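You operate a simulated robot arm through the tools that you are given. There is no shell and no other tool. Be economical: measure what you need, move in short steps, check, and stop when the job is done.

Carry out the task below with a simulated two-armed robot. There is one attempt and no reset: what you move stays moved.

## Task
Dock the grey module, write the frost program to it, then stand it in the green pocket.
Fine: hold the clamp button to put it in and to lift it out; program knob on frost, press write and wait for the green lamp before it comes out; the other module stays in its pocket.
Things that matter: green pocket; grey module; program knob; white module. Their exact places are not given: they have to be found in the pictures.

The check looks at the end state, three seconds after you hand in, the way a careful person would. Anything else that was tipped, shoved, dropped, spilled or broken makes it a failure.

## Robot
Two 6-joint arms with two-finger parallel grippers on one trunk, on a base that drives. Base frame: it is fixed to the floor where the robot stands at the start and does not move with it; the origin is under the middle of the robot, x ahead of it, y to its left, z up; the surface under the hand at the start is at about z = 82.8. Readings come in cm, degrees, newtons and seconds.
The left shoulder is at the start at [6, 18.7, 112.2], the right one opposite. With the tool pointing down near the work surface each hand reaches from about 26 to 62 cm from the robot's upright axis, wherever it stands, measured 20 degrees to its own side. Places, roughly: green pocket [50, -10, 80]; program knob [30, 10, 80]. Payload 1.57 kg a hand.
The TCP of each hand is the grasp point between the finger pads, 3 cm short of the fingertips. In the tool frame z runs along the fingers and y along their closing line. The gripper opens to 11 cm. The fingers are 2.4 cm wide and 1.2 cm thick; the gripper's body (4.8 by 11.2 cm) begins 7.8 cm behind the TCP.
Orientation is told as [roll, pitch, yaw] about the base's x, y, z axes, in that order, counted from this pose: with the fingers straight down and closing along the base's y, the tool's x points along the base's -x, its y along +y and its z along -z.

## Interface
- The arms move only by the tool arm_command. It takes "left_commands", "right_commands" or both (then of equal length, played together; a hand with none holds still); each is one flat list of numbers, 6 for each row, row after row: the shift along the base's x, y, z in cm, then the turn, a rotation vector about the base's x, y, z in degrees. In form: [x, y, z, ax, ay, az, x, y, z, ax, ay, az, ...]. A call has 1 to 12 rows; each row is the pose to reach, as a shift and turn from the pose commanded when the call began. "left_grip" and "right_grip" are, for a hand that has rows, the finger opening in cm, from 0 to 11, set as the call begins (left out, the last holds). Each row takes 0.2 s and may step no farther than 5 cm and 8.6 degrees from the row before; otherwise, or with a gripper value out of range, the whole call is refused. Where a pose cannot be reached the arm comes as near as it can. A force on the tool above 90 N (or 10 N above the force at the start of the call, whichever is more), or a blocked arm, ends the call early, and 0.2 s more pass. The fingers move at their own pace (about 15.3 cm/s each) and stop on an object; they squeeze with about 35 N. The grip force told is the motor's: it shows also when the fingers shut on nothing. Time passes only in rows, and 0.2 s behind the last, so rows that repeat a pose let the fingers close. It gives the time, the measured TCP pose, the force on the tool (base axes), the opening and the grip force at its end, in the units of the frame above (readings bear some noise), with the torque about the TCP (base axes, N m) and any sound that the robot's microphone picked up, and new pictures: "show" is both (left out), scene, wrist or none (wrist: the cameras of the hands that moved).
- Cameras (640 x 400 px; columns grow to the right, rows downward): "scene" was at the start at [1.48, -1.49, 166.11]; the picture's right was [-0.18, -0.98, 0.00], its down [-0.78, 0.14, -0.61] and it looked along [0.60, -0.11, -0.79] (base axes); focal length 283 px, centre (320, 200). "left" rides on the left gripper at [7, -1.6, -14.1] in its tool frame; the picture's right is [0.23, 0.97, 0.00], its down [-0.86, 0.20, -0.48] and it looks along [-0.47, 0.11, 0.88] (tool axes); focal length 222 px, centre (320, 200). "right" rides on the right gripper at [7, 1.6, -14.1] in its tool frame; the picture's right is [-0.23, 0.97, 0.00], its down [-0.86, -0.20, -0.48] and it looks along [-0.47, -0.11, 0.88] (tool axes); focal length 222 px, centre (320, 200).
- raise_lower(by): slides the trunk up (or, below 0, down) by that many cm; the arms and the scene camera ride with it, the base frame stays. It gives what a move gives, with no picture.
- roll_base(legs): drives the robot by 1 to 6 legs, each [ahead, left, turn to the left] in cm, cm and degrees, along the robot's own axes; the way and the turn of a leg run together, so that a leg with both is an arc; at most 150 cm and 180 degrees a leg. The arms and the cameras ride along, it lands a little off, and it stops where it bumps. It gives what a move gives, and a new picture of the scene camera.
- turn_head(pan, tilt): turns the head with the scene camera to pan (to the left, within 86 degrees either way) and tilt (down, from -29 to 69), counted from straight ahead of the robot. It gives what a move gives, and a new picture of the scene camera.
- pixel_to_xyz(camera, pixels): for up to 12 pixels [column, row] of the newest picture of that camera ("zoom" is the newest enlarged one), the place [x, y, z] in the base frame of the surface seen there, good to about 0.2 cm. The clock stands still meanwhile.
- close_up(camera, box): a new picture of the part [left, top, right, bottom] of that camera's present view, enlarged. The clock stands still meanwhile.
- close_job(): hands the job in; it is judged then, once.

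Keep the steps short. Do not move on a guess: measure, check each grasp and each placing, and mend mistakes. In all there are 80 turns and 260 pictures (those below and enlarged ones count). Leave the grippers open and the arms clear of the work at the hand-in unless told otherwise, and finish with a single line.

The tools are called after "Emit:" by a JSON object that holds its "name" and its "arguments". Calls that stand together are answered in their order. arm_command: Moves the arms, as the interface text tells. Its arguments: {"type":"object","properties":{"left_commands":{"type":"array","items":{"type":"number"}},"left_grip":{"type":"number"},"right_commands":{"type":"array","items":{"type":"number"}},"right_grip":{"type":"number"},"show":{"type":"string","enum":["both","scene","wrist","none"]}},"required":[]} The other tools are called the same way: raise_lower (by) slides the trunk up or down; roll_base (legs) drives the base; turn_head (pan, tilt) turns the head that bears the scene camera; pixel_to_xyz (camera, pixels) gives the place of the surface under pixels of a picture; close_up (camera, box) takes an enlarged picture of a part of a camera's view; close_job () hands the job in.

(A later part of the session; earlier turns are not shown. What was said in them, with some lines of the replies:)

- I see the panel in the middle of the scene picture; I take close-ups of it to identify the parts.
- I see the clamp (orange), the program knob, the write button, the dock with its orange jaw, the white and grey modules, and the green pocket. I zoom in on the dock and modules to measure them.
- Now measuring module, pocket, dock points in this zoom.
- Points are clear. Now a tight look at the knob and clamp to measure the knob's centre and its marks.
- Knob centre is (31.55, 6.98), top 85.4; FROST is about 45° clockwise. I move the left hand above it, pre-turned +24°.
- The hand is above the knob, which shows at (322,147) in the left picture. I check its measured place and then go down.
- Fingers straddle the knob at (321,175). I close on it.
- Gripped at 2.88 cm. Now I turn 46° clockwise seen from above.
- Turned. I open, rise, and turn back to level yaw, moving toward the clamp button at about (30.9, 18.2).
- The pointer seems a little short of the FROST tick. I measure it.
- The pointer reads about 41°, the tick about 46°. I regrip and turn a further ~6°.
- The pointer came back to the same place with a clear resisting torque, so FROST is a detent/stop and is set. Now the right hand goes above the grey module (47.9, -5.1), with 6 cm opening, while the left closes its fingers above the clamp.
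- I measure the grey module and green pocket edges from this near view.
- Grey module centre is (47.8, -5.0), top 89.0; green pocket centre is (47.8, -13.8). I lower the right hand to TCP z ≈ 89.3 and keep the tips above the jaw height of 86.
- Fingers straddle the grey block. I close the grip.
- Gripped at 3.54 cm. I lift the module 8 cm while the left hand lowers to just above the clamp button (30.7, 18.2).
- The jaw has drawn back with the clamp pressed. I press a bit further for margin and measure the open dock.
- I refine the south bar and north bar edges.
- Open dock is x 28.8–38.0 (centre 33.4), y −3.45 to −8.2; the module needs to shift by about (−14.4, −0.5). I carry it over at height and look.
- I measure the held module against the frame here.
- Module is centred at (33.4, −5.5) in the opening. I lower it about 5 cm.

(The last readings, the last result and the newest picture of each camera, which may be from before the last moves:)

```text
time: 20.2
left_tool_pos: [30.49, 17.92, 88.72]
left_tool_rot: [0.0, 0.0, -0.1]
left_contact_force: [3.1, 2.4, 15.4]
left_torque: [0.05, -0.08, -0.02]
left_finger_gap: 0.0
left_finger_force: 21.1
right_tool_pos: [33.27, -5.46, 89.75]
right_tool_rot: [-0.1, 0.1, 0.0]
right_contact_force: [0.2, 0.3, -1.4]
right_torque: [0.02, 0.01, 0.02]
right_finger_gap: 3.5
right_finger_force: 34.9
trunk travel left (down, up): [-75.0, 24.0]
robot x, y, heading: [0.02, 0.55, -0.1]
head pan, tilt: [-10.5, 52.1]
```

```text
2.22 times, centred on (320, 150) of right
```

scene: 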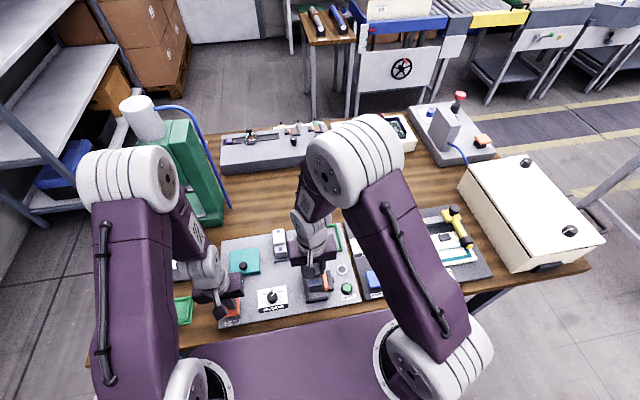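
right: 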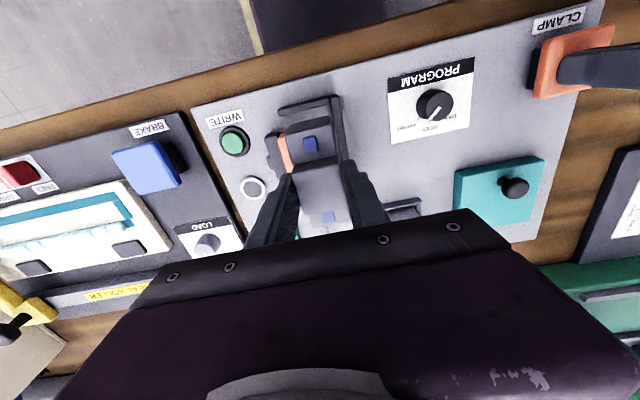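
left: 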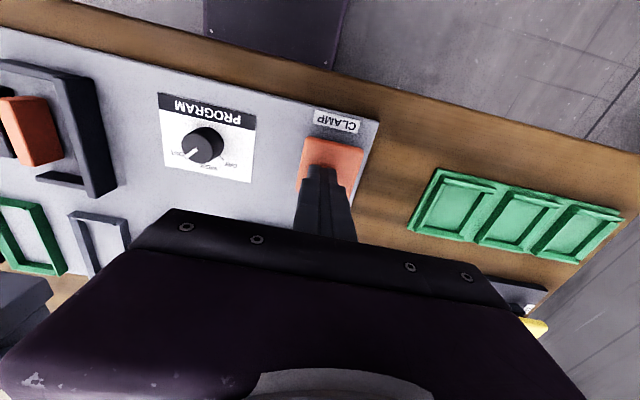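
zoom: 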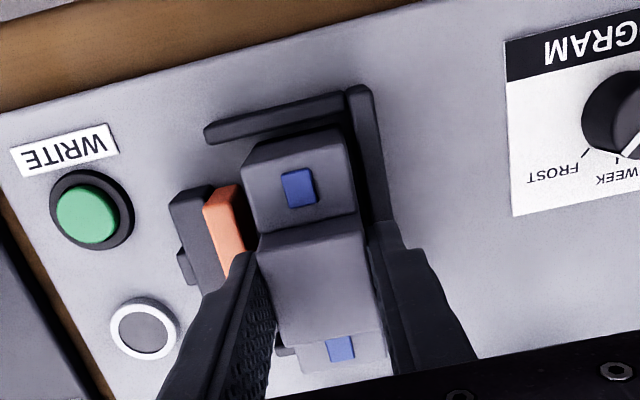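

No contact yet; I lower in small steps.

Emit:
{"name": "arm_command", "arguments": {"right_commands": [0, 0, -0.15, 0, 0, 0, 0, 0, -0.3, 0, 0, 0, 0, 0, -0.3, 0, 0, 0], "show": "none"}}

Emit:
{"name": "pixel_to_xyz", "arguments": {"camera": "right", "pixels": [[310, 145], [328, 217], [320, 190]]}}

```text
time: 21.0
left_tool_pos: [30.29, 17.91, 88.69]
left_tool_rot: [0.0, -0.1, -0.1]
left_contact_force: [1.8, -2.5, 7.0]
left_torque: [-0.06, -0.02, -0.01]
left_finger_gap: 0.0
left_finger_force: 21.2
right_tool_pos: [33.3, -5.36, 89.32]
right_tool_rot: [0.1, -0.1, 0.0]
right_contact_force: [2.5, 0.7, 25.0]
right_torque: [0.02, -0.06, 0.03]
right_finger_gap: 3.52
right_finger_force: 34.4
trunk travel left (down, up): [-75.0, 24.0]
robot x, y, heading: [0.08, -0.2, -0.3]
head pan, tilt: [-10.5, 52.1]
```

```text
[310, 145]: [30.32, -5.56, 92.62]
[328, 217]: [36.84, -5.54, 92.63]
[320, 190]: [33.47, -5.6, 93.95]
```

Contact at 25 N, so it is seated. I ease up, open the fingers slightly, then rise clear.

Emit:
{"name": "arm_command", "arguments": {"right_commands": [0, 0, 0.1, 0, 0, 0, 0, 0, 0.1, 0, 0, 0, 0, 0, 0.1, 0, 0, 0, 0, 0, 2, 0, 0, 0, 0, 0, 5, 0, 0, 0, 0, 0, 9, 0, 0, 0, 0, 0, 9, 0, 0, 0], "right_grip": 5.5}}

Emit:
{"name": "close_up", "arguments": {"camera": "right", "box": [220, 60, 420, 240]}}

```text
time: 22.6
left_tool_pos: [30.48, 17.96, 88.79]
left_tool_rot: [0.0, 0.0, 0.0]
left_contact_force: [-4.8, 2.1, 10.5]
left_torque: [0.03, 0.18, 0.01]
left_finger_gap: 0.0
left_finger_force: 20.9
right_tool_pos: [33.16, -5.59, 98.31]
right_tool_rot: [0.0, 0.0, 0.0]
right_contact_force: [0.0, 0.2, -0.3]
right_torque: [0.01, -0.02, 0.0]
right_finger_gap: 5.49
right_finger_force: 0.1
trunk travel left (down, up): [-75.0, 24.0]
robot x, y, heading: [0.11, 0.23, -0.0]
head pan, tilt: [-10.5, 52.1]
```

scene: 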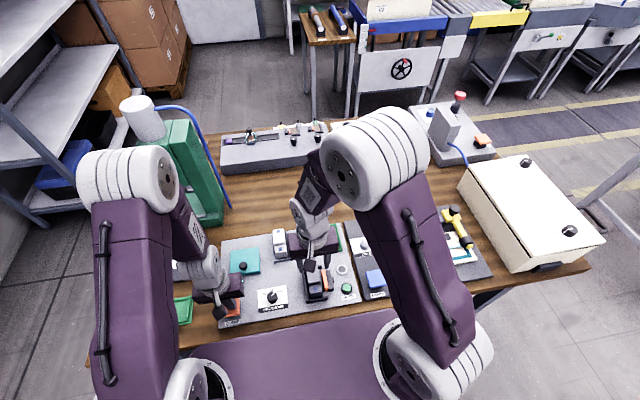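
right: 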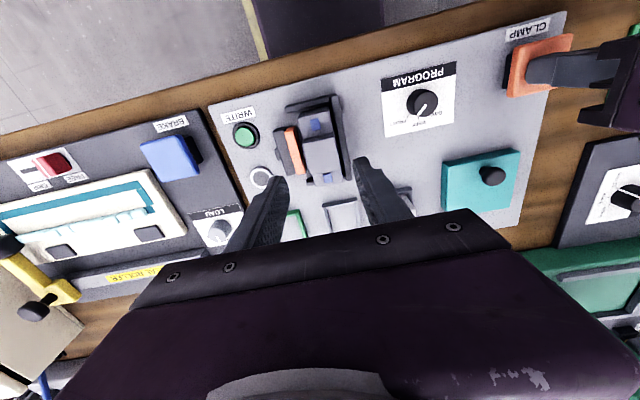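

```text
2.22 times, centred on (320, 150) of right
```

zoom: 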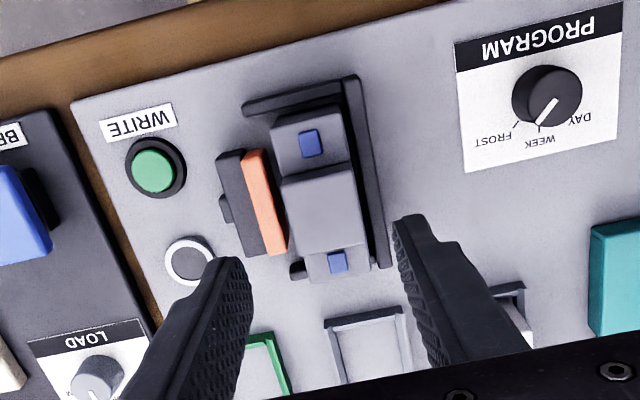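

The module stands in the dock. I release the clamp by lifting the left hand, and send the right hand, closed, toward the write button (measured ≈ (30.5, −15.1, 83.9)).

Emit:
{"name": "pixel_to_xyz", "arguments": {"camera": "zoom", "pixels": [[153, 171], [140, 172], [168, 170], [153, 158], [153, 185], [186, 262]]}}

Emit:
{"name": "arm_command", "arguments": {"left_commands": [0, 0, 0.7, 0, 0, 0, 0, 0, 1.5, 0, 0, 0, 0, 0, 4, 0, 0, 0, 0, 0, 5, 0, 0, 0, 0, 0, 5, 0, 0, 0], "right_commands": [0, 0, 0, 0, 0, 0, -0.7, -2.5, 0, 0, 0, 0, -1.7, -5, 0, 0, 0, 0, -2.7, -9.5, 0, 0, 0, 0, -2.7, -9.5, 0, 0, 0, 0], "right_grip": 0}}

Emit:
{"name": "close_up", "arguments": {"camera": "scene", "box": [210, 210, 370, 330]}}

```text
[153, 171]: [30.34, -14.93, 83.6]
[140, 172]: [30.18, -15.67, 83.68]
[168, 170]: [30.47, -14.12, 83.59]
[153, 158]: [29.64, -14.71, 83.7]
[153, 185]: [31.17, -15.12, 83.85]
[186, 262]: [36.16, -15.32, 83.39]
```

```text
time: 23.8
left_tool_pos: [30.63, 18.12, 93.66]
left_tool_rot: [0.0, 0.1, 0.0]
left_contact_force: [-1.2, -0.9, -0.1]
left_torque: [-0.02, -0.01, 0.0]
left_finger_gap: 0.0
left_finger_force: 21.7
right_tool_pos: [30.73, -15.19, 98.36]
right_tool_rot: [-0.1, 0.0, 0.0]
right_contact_force: [-0.6, 0.4, -0.7]
right_torque: [-0.03, 0.05, 0.01]
right_finger_gap: 0.0
right_finger_force: 21.6
trunk travel left (down, up): [-75.0, 24.0]
robot x, y, heading: [0.23, 0.19, 0.1]
head pan, tilt: [-10.5, 52.1]
```

scene: 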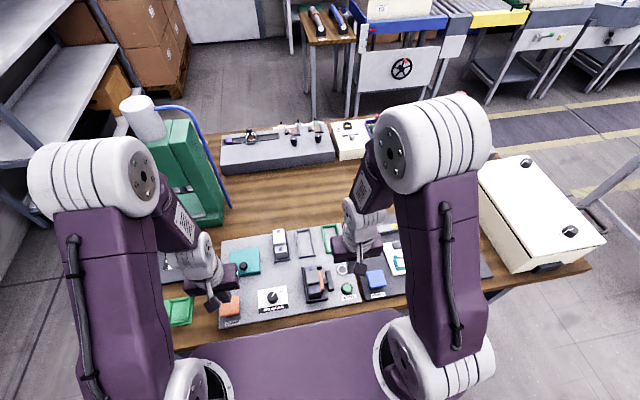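
right: 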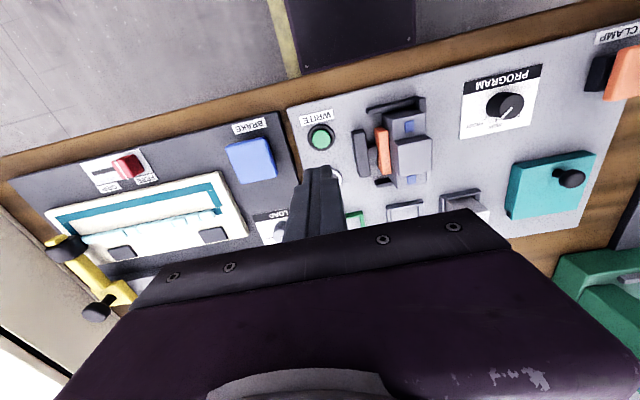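
left: 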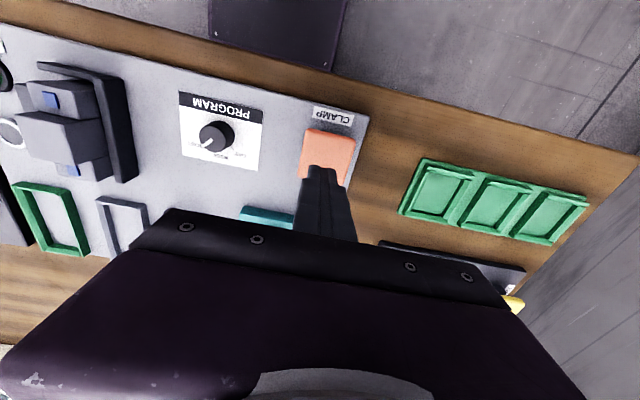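

```text
3.33 times, centred on (290, 270) of scene
```

zoom: 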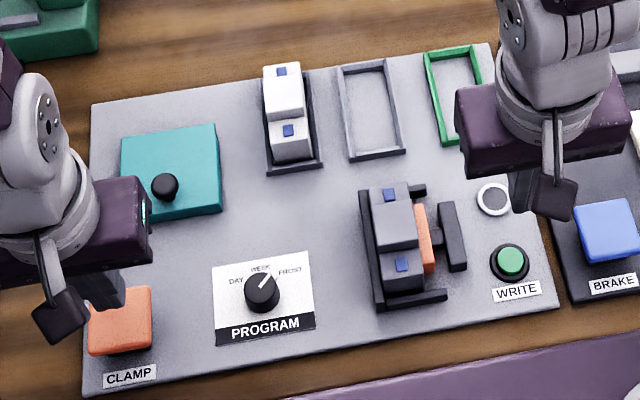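

The jaw holds the module against the wall. Now I press write with the right fingertips in small steps.

Emit:
{"name": "arm_command", "arguments": {"right_commands": [-0.3, 0.15, -4, 0, 0, 0, -0.3, 0.15, -8, 0, 0, 0, -0.3, 0.15, -10.8, 0, 0, 0, -0.3, 0.15, -11.4, 0, 0, 0, -0.3, 0.15, -11.7, 0, 0, 0, -0.3, 0.15, -12, 0, 0, 0, -0.3, 0.15, -12, 0, 0, 0], "show": "wrist"}}

Emit:
{"name": "close_up", "arguments": {"camera": "scene", "box": [292, 240, 372, 310]}}

```text
time: 25.4
left_tool_pos: [30.54, 18.1, 93.75]
left_tool_rot: [0.0, 0.0, -0.1]
left_contact_force: [-0.4, 0.1, 0.6]
left_torque: [-0.01, -0.04, 0.04]
left_finger_gap: 0.0
left_finger_force: 20.9
right_tool_pos: [30.37, -14.82, 86.27]
right_tool_rot: [0.0, -0.1, 0.0]
right_contact_force: [-1.6, -2.6, 10.3]
right_torque: [-0.1, 0.02, -0.03]
right_finger_gap: 0.0
right_finger_force: 21.2
trunk travel left (down, up): [-75.0, 24.0]
robot x, y, heading: [-0.18, 0.04, 0.1]
head pan, tilt: [-10.5, 52.1]
heard: click
```

right: 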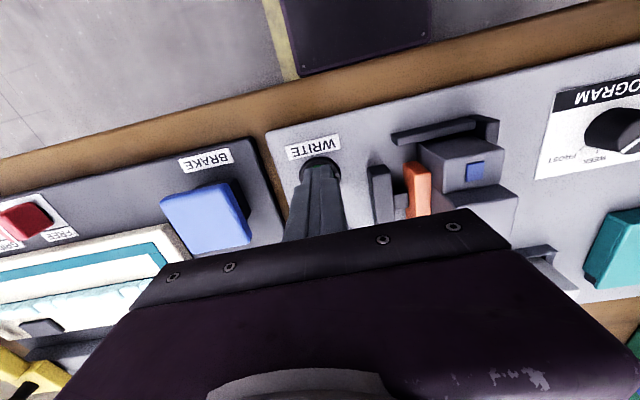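

```text
5.71 times, centred on (332, 275) of scene
```

zoom: 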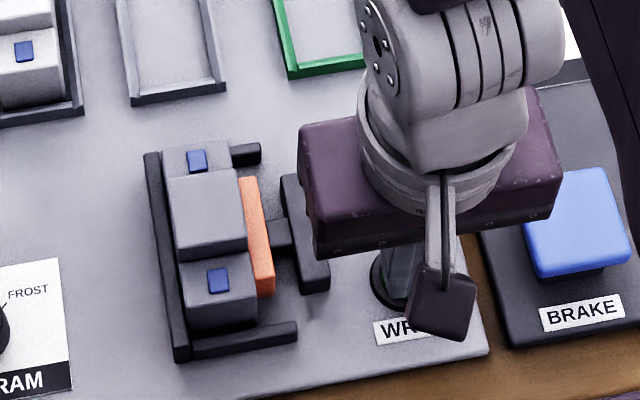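

A click was heard. I rise straight up and look at the lamp.

Emit:
{"name": "arm_command", "arguments": {"right_commands": [0, 0, 1, 0, 0, 0, 0, 0, 4, 0, 0, 0, 0, 0, 8, 0, 0, 0, 0, 0, 12, 0, 0, 0, 0, 0, 12, 0, 0, 0], "show": "none"}}

Emit:
{"name": "close_up", "arguments": {"camera": "scene", "box": [292, 240, 372, 310]}}

Emit:
{"name": "close_up", "arguments": {"camera": "right", "box": [270, 80, 450, 200]}}

```text
time: 26.6
left_tool_pos: [30.7, 18.12, 93.65]
left_tool_rot: [-0.1, 0.1, 0.0]
left_contact_force: [-0.6, 0.1, -0.6]
left_torque: [0.0, 0.0, 0.02]
left_finger_gap: 0.01
left_finger_force: 21.2
right_tool_pos: [30.36, -14.84, 98.01]
right_tool_rot: [0.1, 0.1, 0.0]
right_contact_force: [0.7, 0.4, 0.2]
right_torque: [-0.03, 0.01, 0.04]
right_finger_gap: 0.02
right_finger_force: 20.9
trunk travel left (down, up): [-75.0, 24.0]
robot x, y, heading: [-0.11, -0.16, 0.1]
head pan, tilt: [-10.5, 52.1]
```

```text
5.71 times, centred on (332, 275) of scene
```

zoom: 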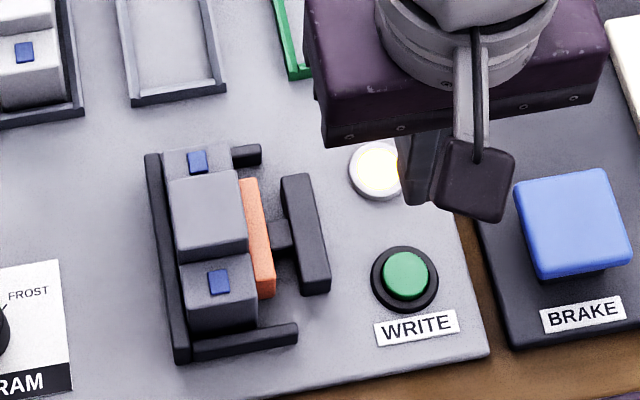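

```text
3.33 times, centred on (360, 140) of right
```

zoom: 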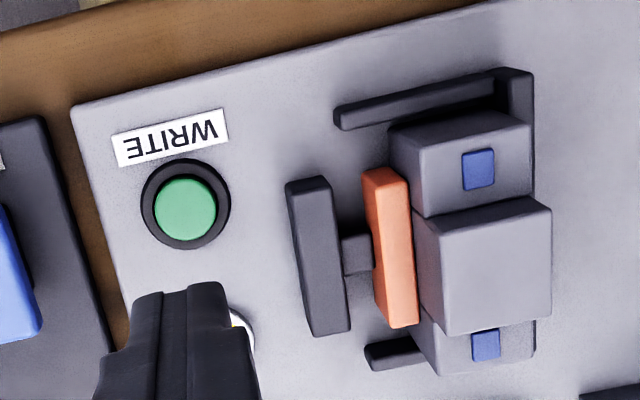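

The lamp is yellow: writing. While waiting I bring the right hand above the docked module, opened to 6.

Emit:
{"name": "arm_command", "arguments": {"right_commands": [1, 3, 0, 0, 0, 0, 2, 6.5, 0, 0, 0, 0, 3, 9.6, 0, 0, 0, 0, 3, 9.6, 0, 0, 0, 0, 3, 9.6, 0, 0, 0, 0, 3, 9.6, 0, 0, 0, 0, 3, 9.6, 0, 0, 0, 0, 3, 9.6, 0, 0, 0, 0], "right_grip": 6, "show": "none"}}

Emit:
{"name": "close_up", "arguments": {"camera": "scene", "box": [272, 220, 372, 320]}}

Emit:
{"name": "close_up", "arguments": {"camera": "right", "box": [220, 60, 420, 240]}}

```text
time: 28.4
left_tool_pos: [30.62, 18.01, 93.72]
left_tool_rot: [-0.1, -0.1, -0.1]
left_contact_force: [-0.8, 0.6, -0.7]
left_torque: [-0.02, -0.01, 0.02]
left_finger_gap: 0.0
left_finger_force: 21.5
right_tool_pos: [33.43, -5.19, 98.19]
right_tool_rot: [0.0, 0.0, -0.1]
right_contact_force: [0.1, -0.4, 0.7]
right_torque: [0.04, -0.01, 0.0]
right_finger_gap: 6.0
right_finger_force: 0.0
trunk travel left (down, up): [-75.0, 24.0]
robot x, y, heading: [-0.01, 0.3, 0.0]
head pan, tilt: [-10.5, 52.1]
```

```text
4.00 times, centred on (322, 270) of scene
```

zoom: 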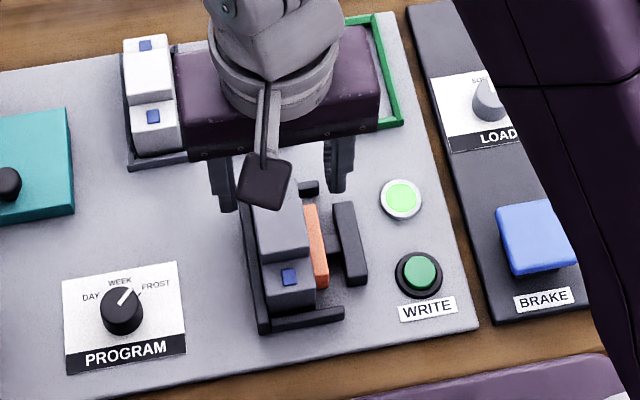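

```text
2.22 times, centred on (320, 150) of right
```

zoom: 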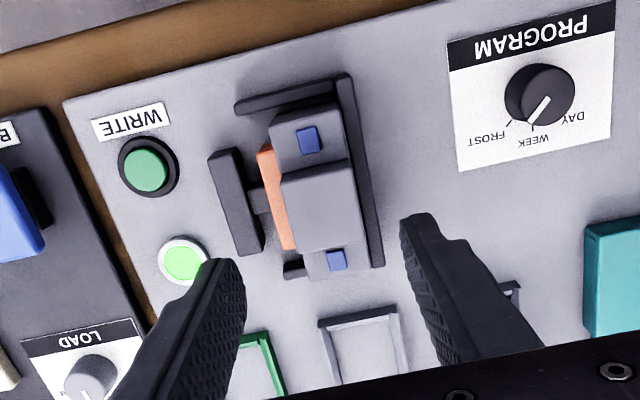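

The lamp is green. I press and hold the clamp with the left hand again and lower the right hand around the module (centre ≈ (33.4, −5.2)).

Emit:
{"name": "pixel_to_xyz", "arguments": {"camera": "zoom", "pixels": [[307, 140], [336, 260], [320, 210], [284, 185], [350, 170]]}}

Emit:
{"name": "arm_command", "arguments": {"left_commands": [0, 0, -2, 0, 0, 0, 0, 0, -3.5, 0, 0, 0, 0, 0, -4.3, 0, 0, 0, 0, 0, -4.8, 0, 0, 0, 0, 0, -5, 0, 0, 0, 0, 0, -5, 0, 0, 0], "right_commands": [0, 0, -2, 0, 0, 0, 0, 0, -4.5, 0, 0, 0, 0, 0, -7, 0, 0, 0, 0, 0, -8.5, 0, 0, 0, 0, 0, -8.7, 0, 0, 0, 0, 0, -8.7, 0, 0, 0], "right_grip": 6, "show": "none"}}

Emit:
{"name": "close_up", "arguments": {"camera": "scene", "box": [272, 220, 372, 320]}}

Emit:
{"name": "close_up", "arguments": {"camera": "right", "box": [220, 60, 420, 240]}}

```text
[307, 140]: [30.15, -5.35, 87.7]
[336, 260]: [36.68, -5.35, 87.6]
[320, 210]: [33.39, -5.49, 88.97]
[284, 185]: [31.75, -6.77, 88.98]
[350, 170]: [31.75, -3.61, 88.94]
```

```text
time: 29.8
left_tool_pos: [30.61, 17.93, 88.74]
left_tool_rot: [0.0, -0.2, 0.0]
left_contact_force: [5.9, 2.3, 20.6]
left_torque: [0.09, -0.15, -0.05]
left_finger_gap: 0.02
left_finger_force: 21.3
right_tool_pos: [33.25, -5.16, 89.67]
right_tool_rot: [0.0, 0.0, 0.0]
right_contact_force: [0.9, -0.5, 0.5]
right_torque: [-0.01, -0.03, -0.02]
right_finger_gap: 6.02
right_finger_force: 0.0
trunk travel left (down, up): [-75.0, 24.0]
robot x, y, heading: [-0.13, -0.07, -0.0]
head pan, tilt: [-10.5, 52.1]
```

```text
4.00 times, centred on (322, 270) of scene
```

zoom: 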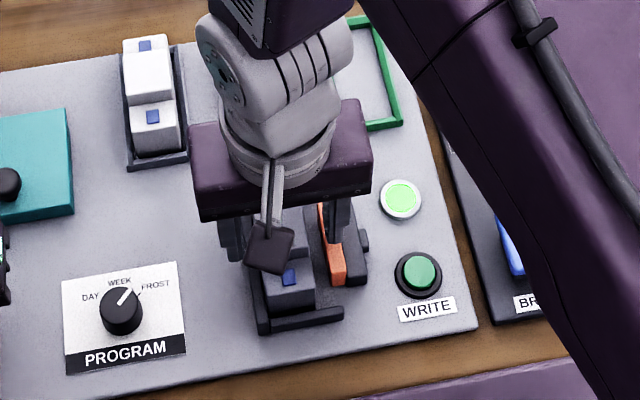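

```text
2.22 times, centred on (320, 150) of right
```

zoom: 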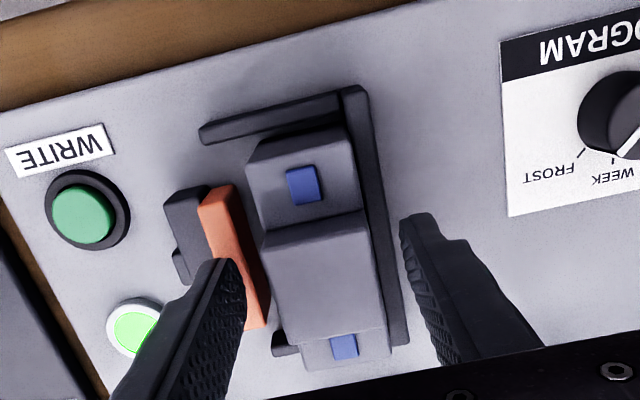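

The jaw is open and the lamp is still green. I lower 0.2, grip at y −5.3, and lift.

Emit:
{"name": "arm_command", "arguments": {"right_commands": [0.1, -0.12, -0.2, 0, 0, 0, 0.1, -0.12, -0.2, 0, 0, 0, 0.1, -0.12, -0.2, 0, 0, 0, 0.1, -0.12, -0.2, 0, 0, 0], "right_grip": 1.5, "show": "none"}}

Emit:
{"name": "arm_command", "arguments": {"right_commands": [0, -0.15, 1, 0, 0, 0, 0, -0.3, 4, 0, 0, 0, 0, -0.3, 8, 0, 0, 0, 0, -0.3, 8, 0, 0, 0]}}

```text
time: 30.8
left_tool_pos: [30.49, 18.04, 88.76]
left_tool_rot: [0.0, 0.0, 0.0]
left_contact_force: [6.4, 0.0, 15.3]
left_torque: [0.04, -0.18, 0.03]
left_finger_gap: 0.0
left_finger_force: 21.2
right_tool_pos: [33.35, -5.28, 89.43]
right_tool_rot: [0.1, -0.3, 0.0]
right_contact_force: [0.5, 1.6, 25.5]
right_torque: [0.03, -0.02, -0.06]
right_finger_gap: 3.56
right_finger_force: 35.0
trunk travel left (down, up): [-75.0, 24.0]
robot x, y, heading: [0.02, -0.06, 0.1]
head pan, tilt: [-10.5, 52.1]
```

```text
time: 31.8
left_tool_pos: [30.49, 18.1, 88.67]
left_tool_rot: [0.1, 0.1, 0.1]
left_contact_force: [2.7, 5.4, 25.5]
left_torque: [0.16, -0.09, 0.04]
left_finger_gap: 0.01
left_finger_force: 21.7
right_tool_pos: [33.24, -5.7, 97.39]
right_tool_rot: [0.0, 0.0, -0.1]
right_contact_force: [0.2, 0.7, -1.7]
right_torque: [-0.02, 0.0, 0.03]
right_finger_gap: 3.55
right_finger_force: 35.3
trunk travel left (down, up): [-75.0, 24.0]
robot x, y, heading: [0.25, -0.13, -0.0]
head pan, tilt: [-10.5, 52.1]
```

scene: 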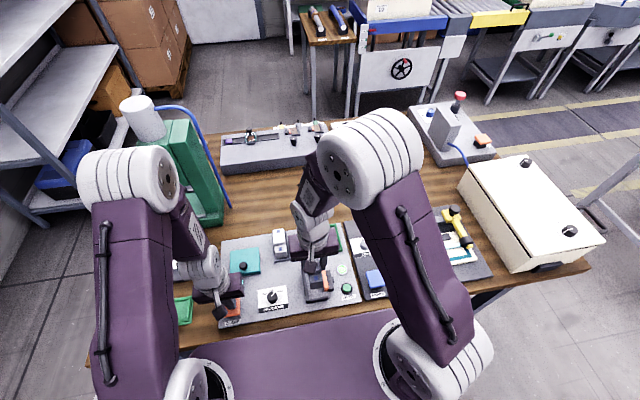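
right: 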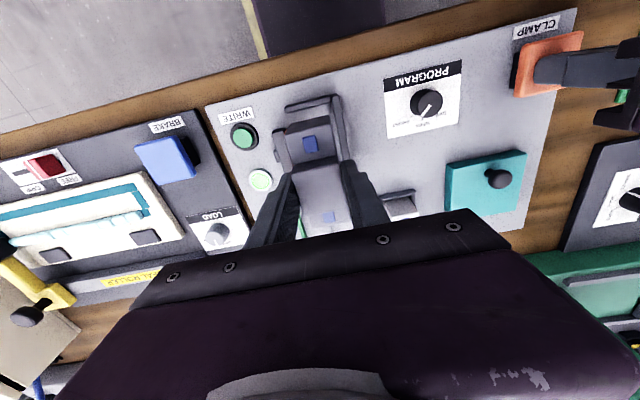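

The module is out. I carry it over the green pocket (47.8, −13.8), releasing the clamp with the left hand.

Emit:
{"name": "arm_command", "arguments": {"right_commands": [3.5, -2, 0, 0, 0, 0, 7, -4, 0, 0, 0, 0, 10.5, -6, 0, 0, 0, 0, 14, -8, 0, 0, 0, 0, 14.4, -8.15, -2, 0, 0, 0, 14.4, -8.15, -3, 0, 0, 0, 14.4, -8.15, -3, 0, 0, 0], "left_commands": [0, 0, 1, 0, 0, 0, 0, 0, 3, 0, 0, 0, 0, 0, 6, 0, 0, 0, 0, 0, 9, 0, 0, 0, 0, 0, 9, 0, 0, 0, 0, 0, 9, 0, 0, 0, 0, 0, 9, 0, 0, 0]}}

Emit:
{"name": "close_up", "arguments": {"camera": "right", "box": [220, 60, 420, 240]}}

Emit:
{"name": "pixel_to_xyz", "arguments": {"camera": "right", "pixels": [[310, 145], [328, 217], [318, 190], [296, 165], [334, 160]]}}

```text
time: 33.4
left_tool_pos: [30.76, 18.12, 97.75]
left_tool_rot: [0.1, 0.0, 0.0]
left_contact_force: [-0.4, 0.0, -0.3]
left_torque: [0.04, -0.03, -0.01]
left_finger_gap: 0.0
left_finger_force: 20.8
right_tool_pos: [48.16, -13.81, 94.37]
right_tool_rot: [0.0, 0.0, 0.0]
right_contact_force: [0.4, 0.1, -0.8]
right_torque: [0.04, 0.05, -0.01]
right_finger_gap: 3.54
right_finger_force: 35.0
trunk travel left (down, up): [-75.0, 24.0]
robot x, y, heading: [0.14, 0.01, 0.1]
head pan, tilt: [-10.5, 52.1]
```

scene: 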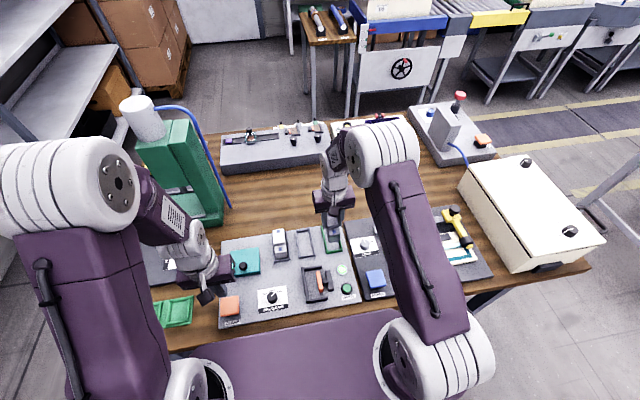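
right: 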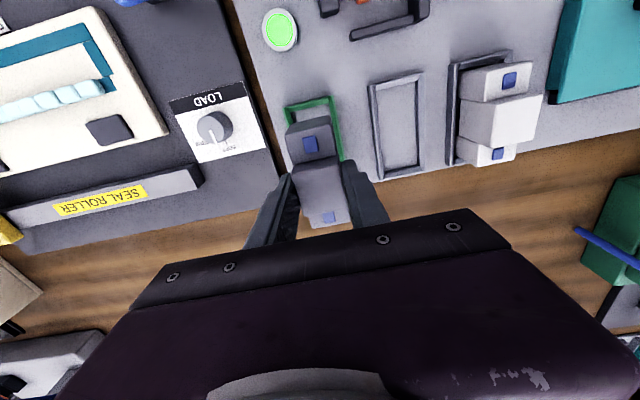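
left: 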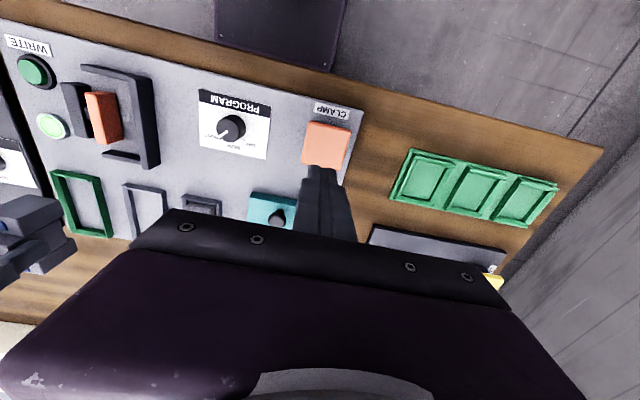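

```text
2.22 times, centred on (320, 150) of right
```

zoom: 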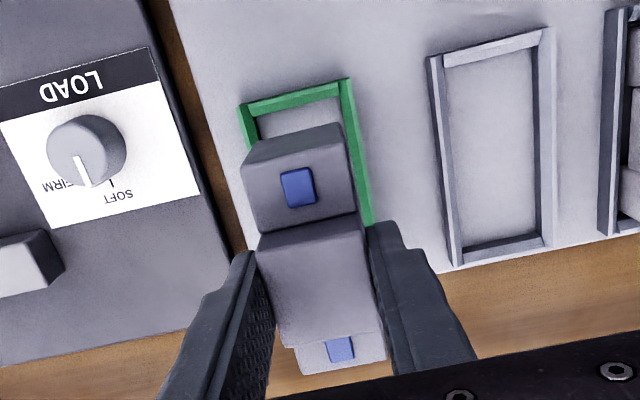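

```text
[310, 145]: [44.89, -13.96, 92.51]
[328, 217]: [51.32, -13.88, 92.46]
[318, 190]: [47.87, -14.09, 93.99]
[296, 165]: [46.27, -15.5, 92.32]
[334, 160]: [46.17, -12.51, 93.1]
```

Module is at (48.1, −13.9). I recheck the green rim in this zoom and the old pocket for reference.

Emit:
{"name": "pixel_to_xyz", "arguments": {"camera": "zoom", "pixels": [[242, 105], [346, 82], [358, 150], [290, 99], [250, 130], [295, 118], [432, 58], [550, 30], [552, 230], [455, 262]]}}

Emit:
{"name": "close_up", "arguments": {"camera": "left", "box": [20, 150, 180, 250]}}

Emit:
{"name": "pixel_to_xyz", "arguments": {"camera": "zoom", "pixels": [[140, 90], [280, 130], [360, 345], [225, 350], [350, 260], [160, 180], [310, 338], [215, 115]]}}

```text
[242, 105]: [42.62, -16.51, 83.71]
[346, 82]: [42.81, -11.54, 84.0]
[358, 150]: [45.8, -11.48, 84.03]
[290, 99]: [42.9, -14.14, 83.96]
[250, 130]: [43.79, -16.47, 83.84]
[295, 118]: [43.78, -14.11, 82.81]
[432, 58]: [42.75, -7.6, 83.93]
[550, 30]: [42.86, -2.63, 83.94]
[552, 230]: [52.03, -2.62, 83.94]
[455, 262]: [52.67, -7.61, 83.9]
```

```text
4.00 times, centred on (100, 200) of left
```

zoom: 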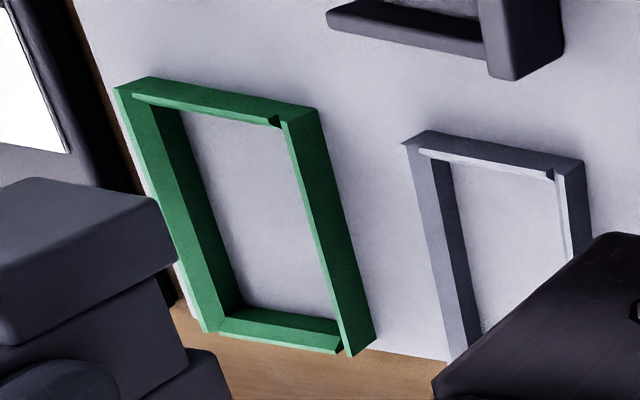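

```text
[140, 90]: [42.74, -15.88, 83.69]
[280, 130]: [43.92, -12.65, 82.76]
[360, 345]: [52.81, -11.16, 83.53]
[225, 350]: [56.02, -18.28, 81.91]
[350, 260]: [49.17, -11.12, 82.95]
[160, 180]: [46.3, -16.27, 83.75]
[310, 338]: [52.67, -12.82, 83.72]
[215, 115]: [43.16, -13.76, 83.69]
```

Pocket centre is (47.8, −13.9); I shift −0.3 in x and lower until contact.

Emit:
{"name": "arm_command", "arguments": {"right_commands": [-0.3, 0, -1.5, 0, 0, 0, -0.3, 0, -3, 0, 0, 0, -0.3, 0, -4, 0, 0, 0, -0.3, 0, -4.5, 0, 0, 0, -0.3, 0, -4.8, 0, 0, 0, -0.3, 0, -4.8, 0, 0, 0], "show": "wrist"}}

Emit:
{"name": "close_up", "arguments": {"camera": "right", "box": [220, 60, 420, 240]}}

Emit:
{"name": "pixel_to_xyz", "arguments": {"camera": "right", "pixels": [[310, 145], [328, 217], [318, 190]]}}

```text
time: 34.8
left_tool_pos: [30.74, 18.14, 97.79]
left_tool_rot: [0.0, 0.0, 0.0]
left_contact_force: [-1.2, 0.3, -0.4]
left_torque: [0.01, -0.01, -0.01]
left_finger_gap: 0.0
left_finger_force: 21.4
right_tool_pos: [47.6, -13.63, 89.56]
right_tool_rot: [-0.1, -0.1, 0.0]
right_contact_force: [-0.3, 0.0, -2.0]
right_torque: [0.01, -0.03, -0.01]
right_finger_gap: 3.53
right_finger_force: 34.9
trunk travel left (down, up): [-75.0, 24.0]
robot x, y, heading: [0.03, 0.33, -0.1]
head pan, tilt: [-10.5, 52.1]
```

right: 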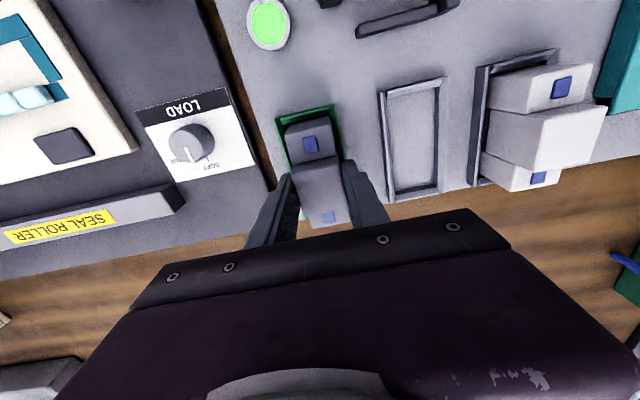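

```text
2.22 times, centred on (320, 150) of right
```

zoom: 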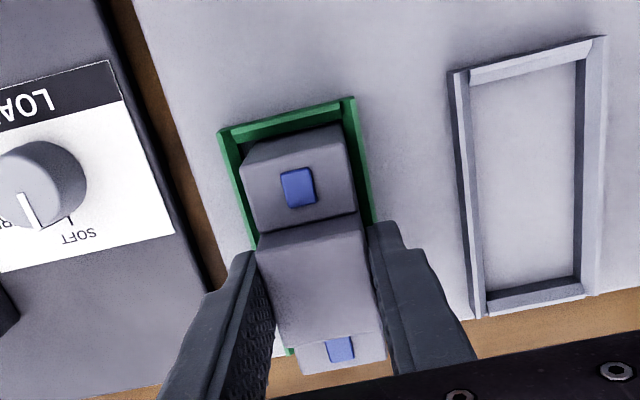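

```text
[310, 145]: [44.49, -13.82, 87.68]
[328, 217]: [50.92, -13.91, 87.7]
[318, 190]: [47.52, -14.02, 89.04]
```

It is inside the rim, nearly at the floor. I lower the last few millimetres.

Emit:
{"name": "arm_command", "arguments": {"right_commands": [0, 0, -0.15, 0, 0, 0, 0, 0, -0.3, 0, 0, 0, 0, 0, -0.3, 0, 0, 0], "show": "none"}}

```text
time: 35.6
left_tool_pos: [30.5, 18.08, 97.91]
left_tool_rot: [0.0, -0.1, 0.0]
left_contact_force: [0.4, 0.1, -0.1]
left_torque: [0.0, 0.02, -0.01]
left_finger_gap: 0.0
left_finger_force: 21.5
right_tool_pos: [47.62, -13.61, 89.47]
right_tool_rot: [0.0, -0.3, 0.0]
right_contact_force: [1.9, -1.7, 22.0]
right_torque: [-0.05, 0.39, -0.04]
right_finger_gap: 3.53
right_finger_force: 35.0
trunk travel left (down, up): [-75.0, 24.0]
robot x, y, heading: [-0.25, -0.15, -0.0]
head pan, tilt: [-10.5, 52.1]
```

Contact at 22 N. I ease up, open, and rise.

Emit:
{"name": "arm_command", "arguments": {"right_commands": [0, 0, 0.1, 0, 0, 0, 0, 0, 0.1, 0, 0, 0, 0, 0, 0.1, 0, 0, 0, 0, 0, 3, 0, 0, 0, 0, 0, 7, 0, 0, 0, -2, -3, 11, 0, 0, 0, -5, -6, 13, 0, 0, 0, -5, -6, 13, 0, 0, 0], "right_grip": 5.5}}

Emit:
{"name": "close_up", "arguments": {"camera": "right", "box": [290, 60, 450, 180]}}

Emit:
{"name": "close_up", "arguments": {"camera": "scene", "box": [210, 210, 370, 330]}}

```text
refused: row 6 steps farther than a row can; nothing moved
```

```text
3.33 times, centred on (370, 120) of right
```

zoom: 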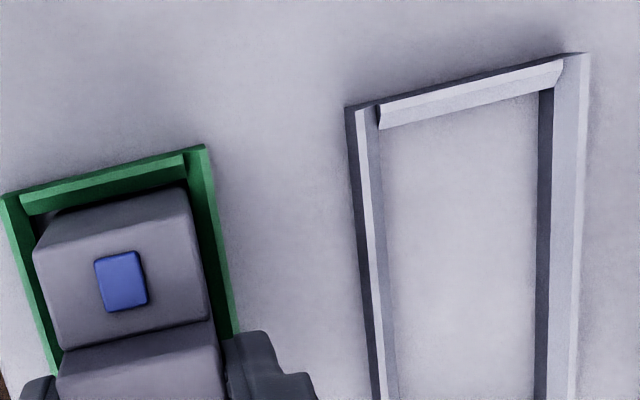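

```text
3.33 times, centred on (290, 270) of scene
```

zoom: 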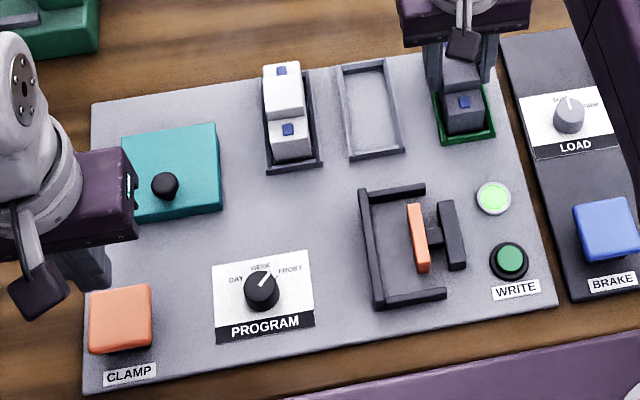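

The call was refused for too long a step; I repeat it with shorter ones, also lifting and opening the left hand.

Emit:
{"name": "arm_command", "arguments": {"right_commands": [0, 0, 0.1, 0, 0, 0, 0, 0, 0.1, 0, 0, 0, 0, 0, 0.1, 0, 0, 0, 0, 0, 3, 0, 0, 0, 0, 0, 7, 0, 0, 0, 0, 0, 11, 0, 0, 0, -2, -3, 14, 0, 0, 0, -4, -6, 17, 0, 0, 0, -5, -8, 19, 0, 0, 0, -5, -8, 19, 0, 0, 0], "left_commands": [0, 0, 1, 0, 0, 0, 0, 0, 4, 0, 0, 0, 0, 0, 8, 0, 0, 0, 0, 0, 12, 0, 0, 0, 0, 0, 15, 0, 0, 0, 0, 0, 15, 0, 0, 0, 0, 0, 15, 0, 0, 0, 0, 0, 15, 0, 0, 0, 0, 0, 15, 0, 0, 0, 0, 0, 15, 0, 0, 0], "right_grip": 5.5, "left_grip": 6}}

Emit:
{"name": "close_up", "arguments": {"camera": "scene", "box": [210, 210, 370, 330]}}

Emit:
{"name": "close_up", "arguments": {"camera": "right", "box": [300, 40, 500, 190]}}

```text
time: 37.8
left_tool_pos: [30.47, 17.98, 112.63]
left_tool_rot: [0.0, 0.0, 0.1]
left_contact_force: [-0.1, 0.1, 0.6]
left_torque: [0.05, 0.0, 0.02]
left_finger_gap: 6.01
left_finger_force: 0.0
right_tool_pos: [42.63, -21.93, 108.01]
right_tool_rot: [0.0, 0.1, 0.0]
right_contact_force: [0.4, -0.7, -0.4]
right_torque: [-0.03, 0.04, 0.0]
right_finger_gap: 5.5
right_finger_force: 0.0
trunk travel left (down, up): [-75.0, 24.0]
robot x, y, heading: [-0.25, -0.51, 0.1]
head pan, tilt: [-10.5, 52.1]
```

scene: 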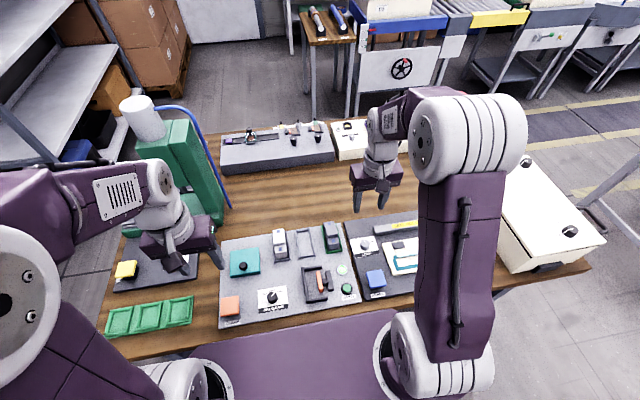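
right: 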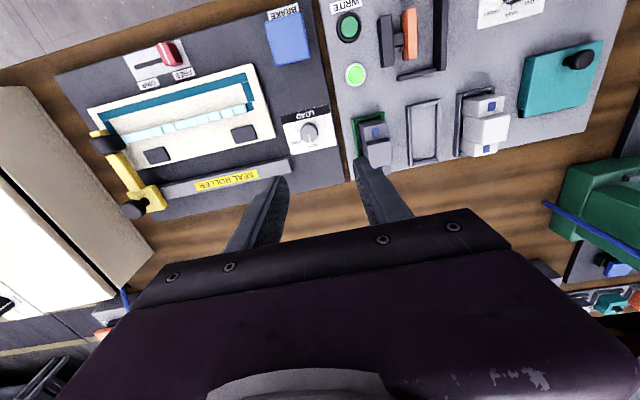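
left: 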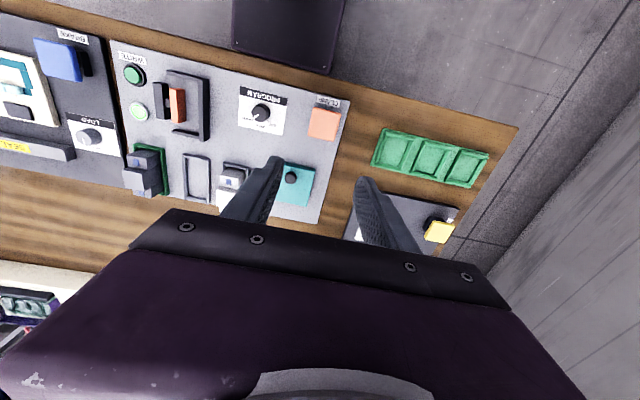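

```text
3.33 times, centred on (290, 270) of scene
```

zoom: 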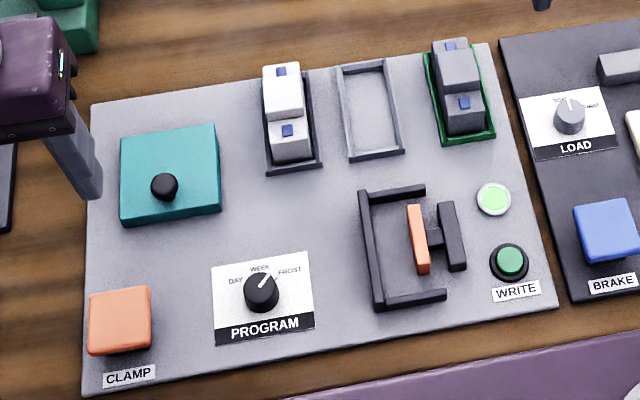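

```text
2.67 times, centred on (400, 115) of right
```

zoom: 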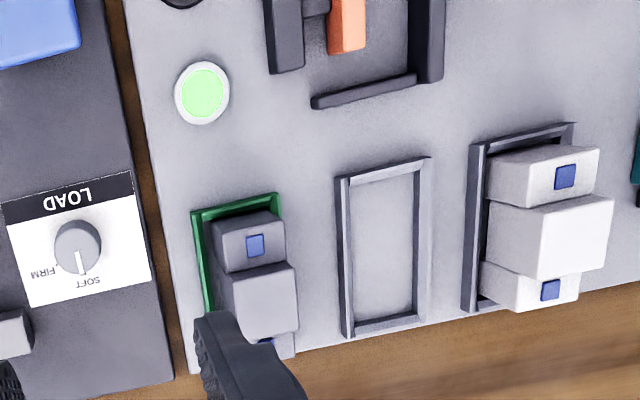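

The module appears seated upright in the green pocket. I check its heights for level.

Emit:
{"name": "pixel_to_xyz", "arguments": {"camera": "zoom", "pixels": [[254, 244], [240, 285], [285, 280], [262, 330], [230, 260], [270, 225], [285, 345]]}}

```text
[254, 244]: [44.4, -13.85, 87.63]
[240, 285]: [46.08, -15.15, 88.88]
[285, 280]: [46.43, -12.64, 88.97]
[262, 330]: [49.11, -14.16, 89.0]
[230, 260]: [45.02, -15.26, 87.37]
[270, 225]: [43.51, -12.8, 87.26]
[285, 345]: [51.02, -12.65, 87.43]
```

It is level and at full depth (top 89.0, ends 87.5, as in its first pocket). The lamp is green, the white module is untouched, and both hands are clear and open. I hand in.

Emit:
{"name": "close_job", "arguments": {}}

```text
The job is handed in.
```

The grey module was docked, written with the frost program until the green lamp lit, and now stands level in the green pocket; the white module was left in its own pocket.
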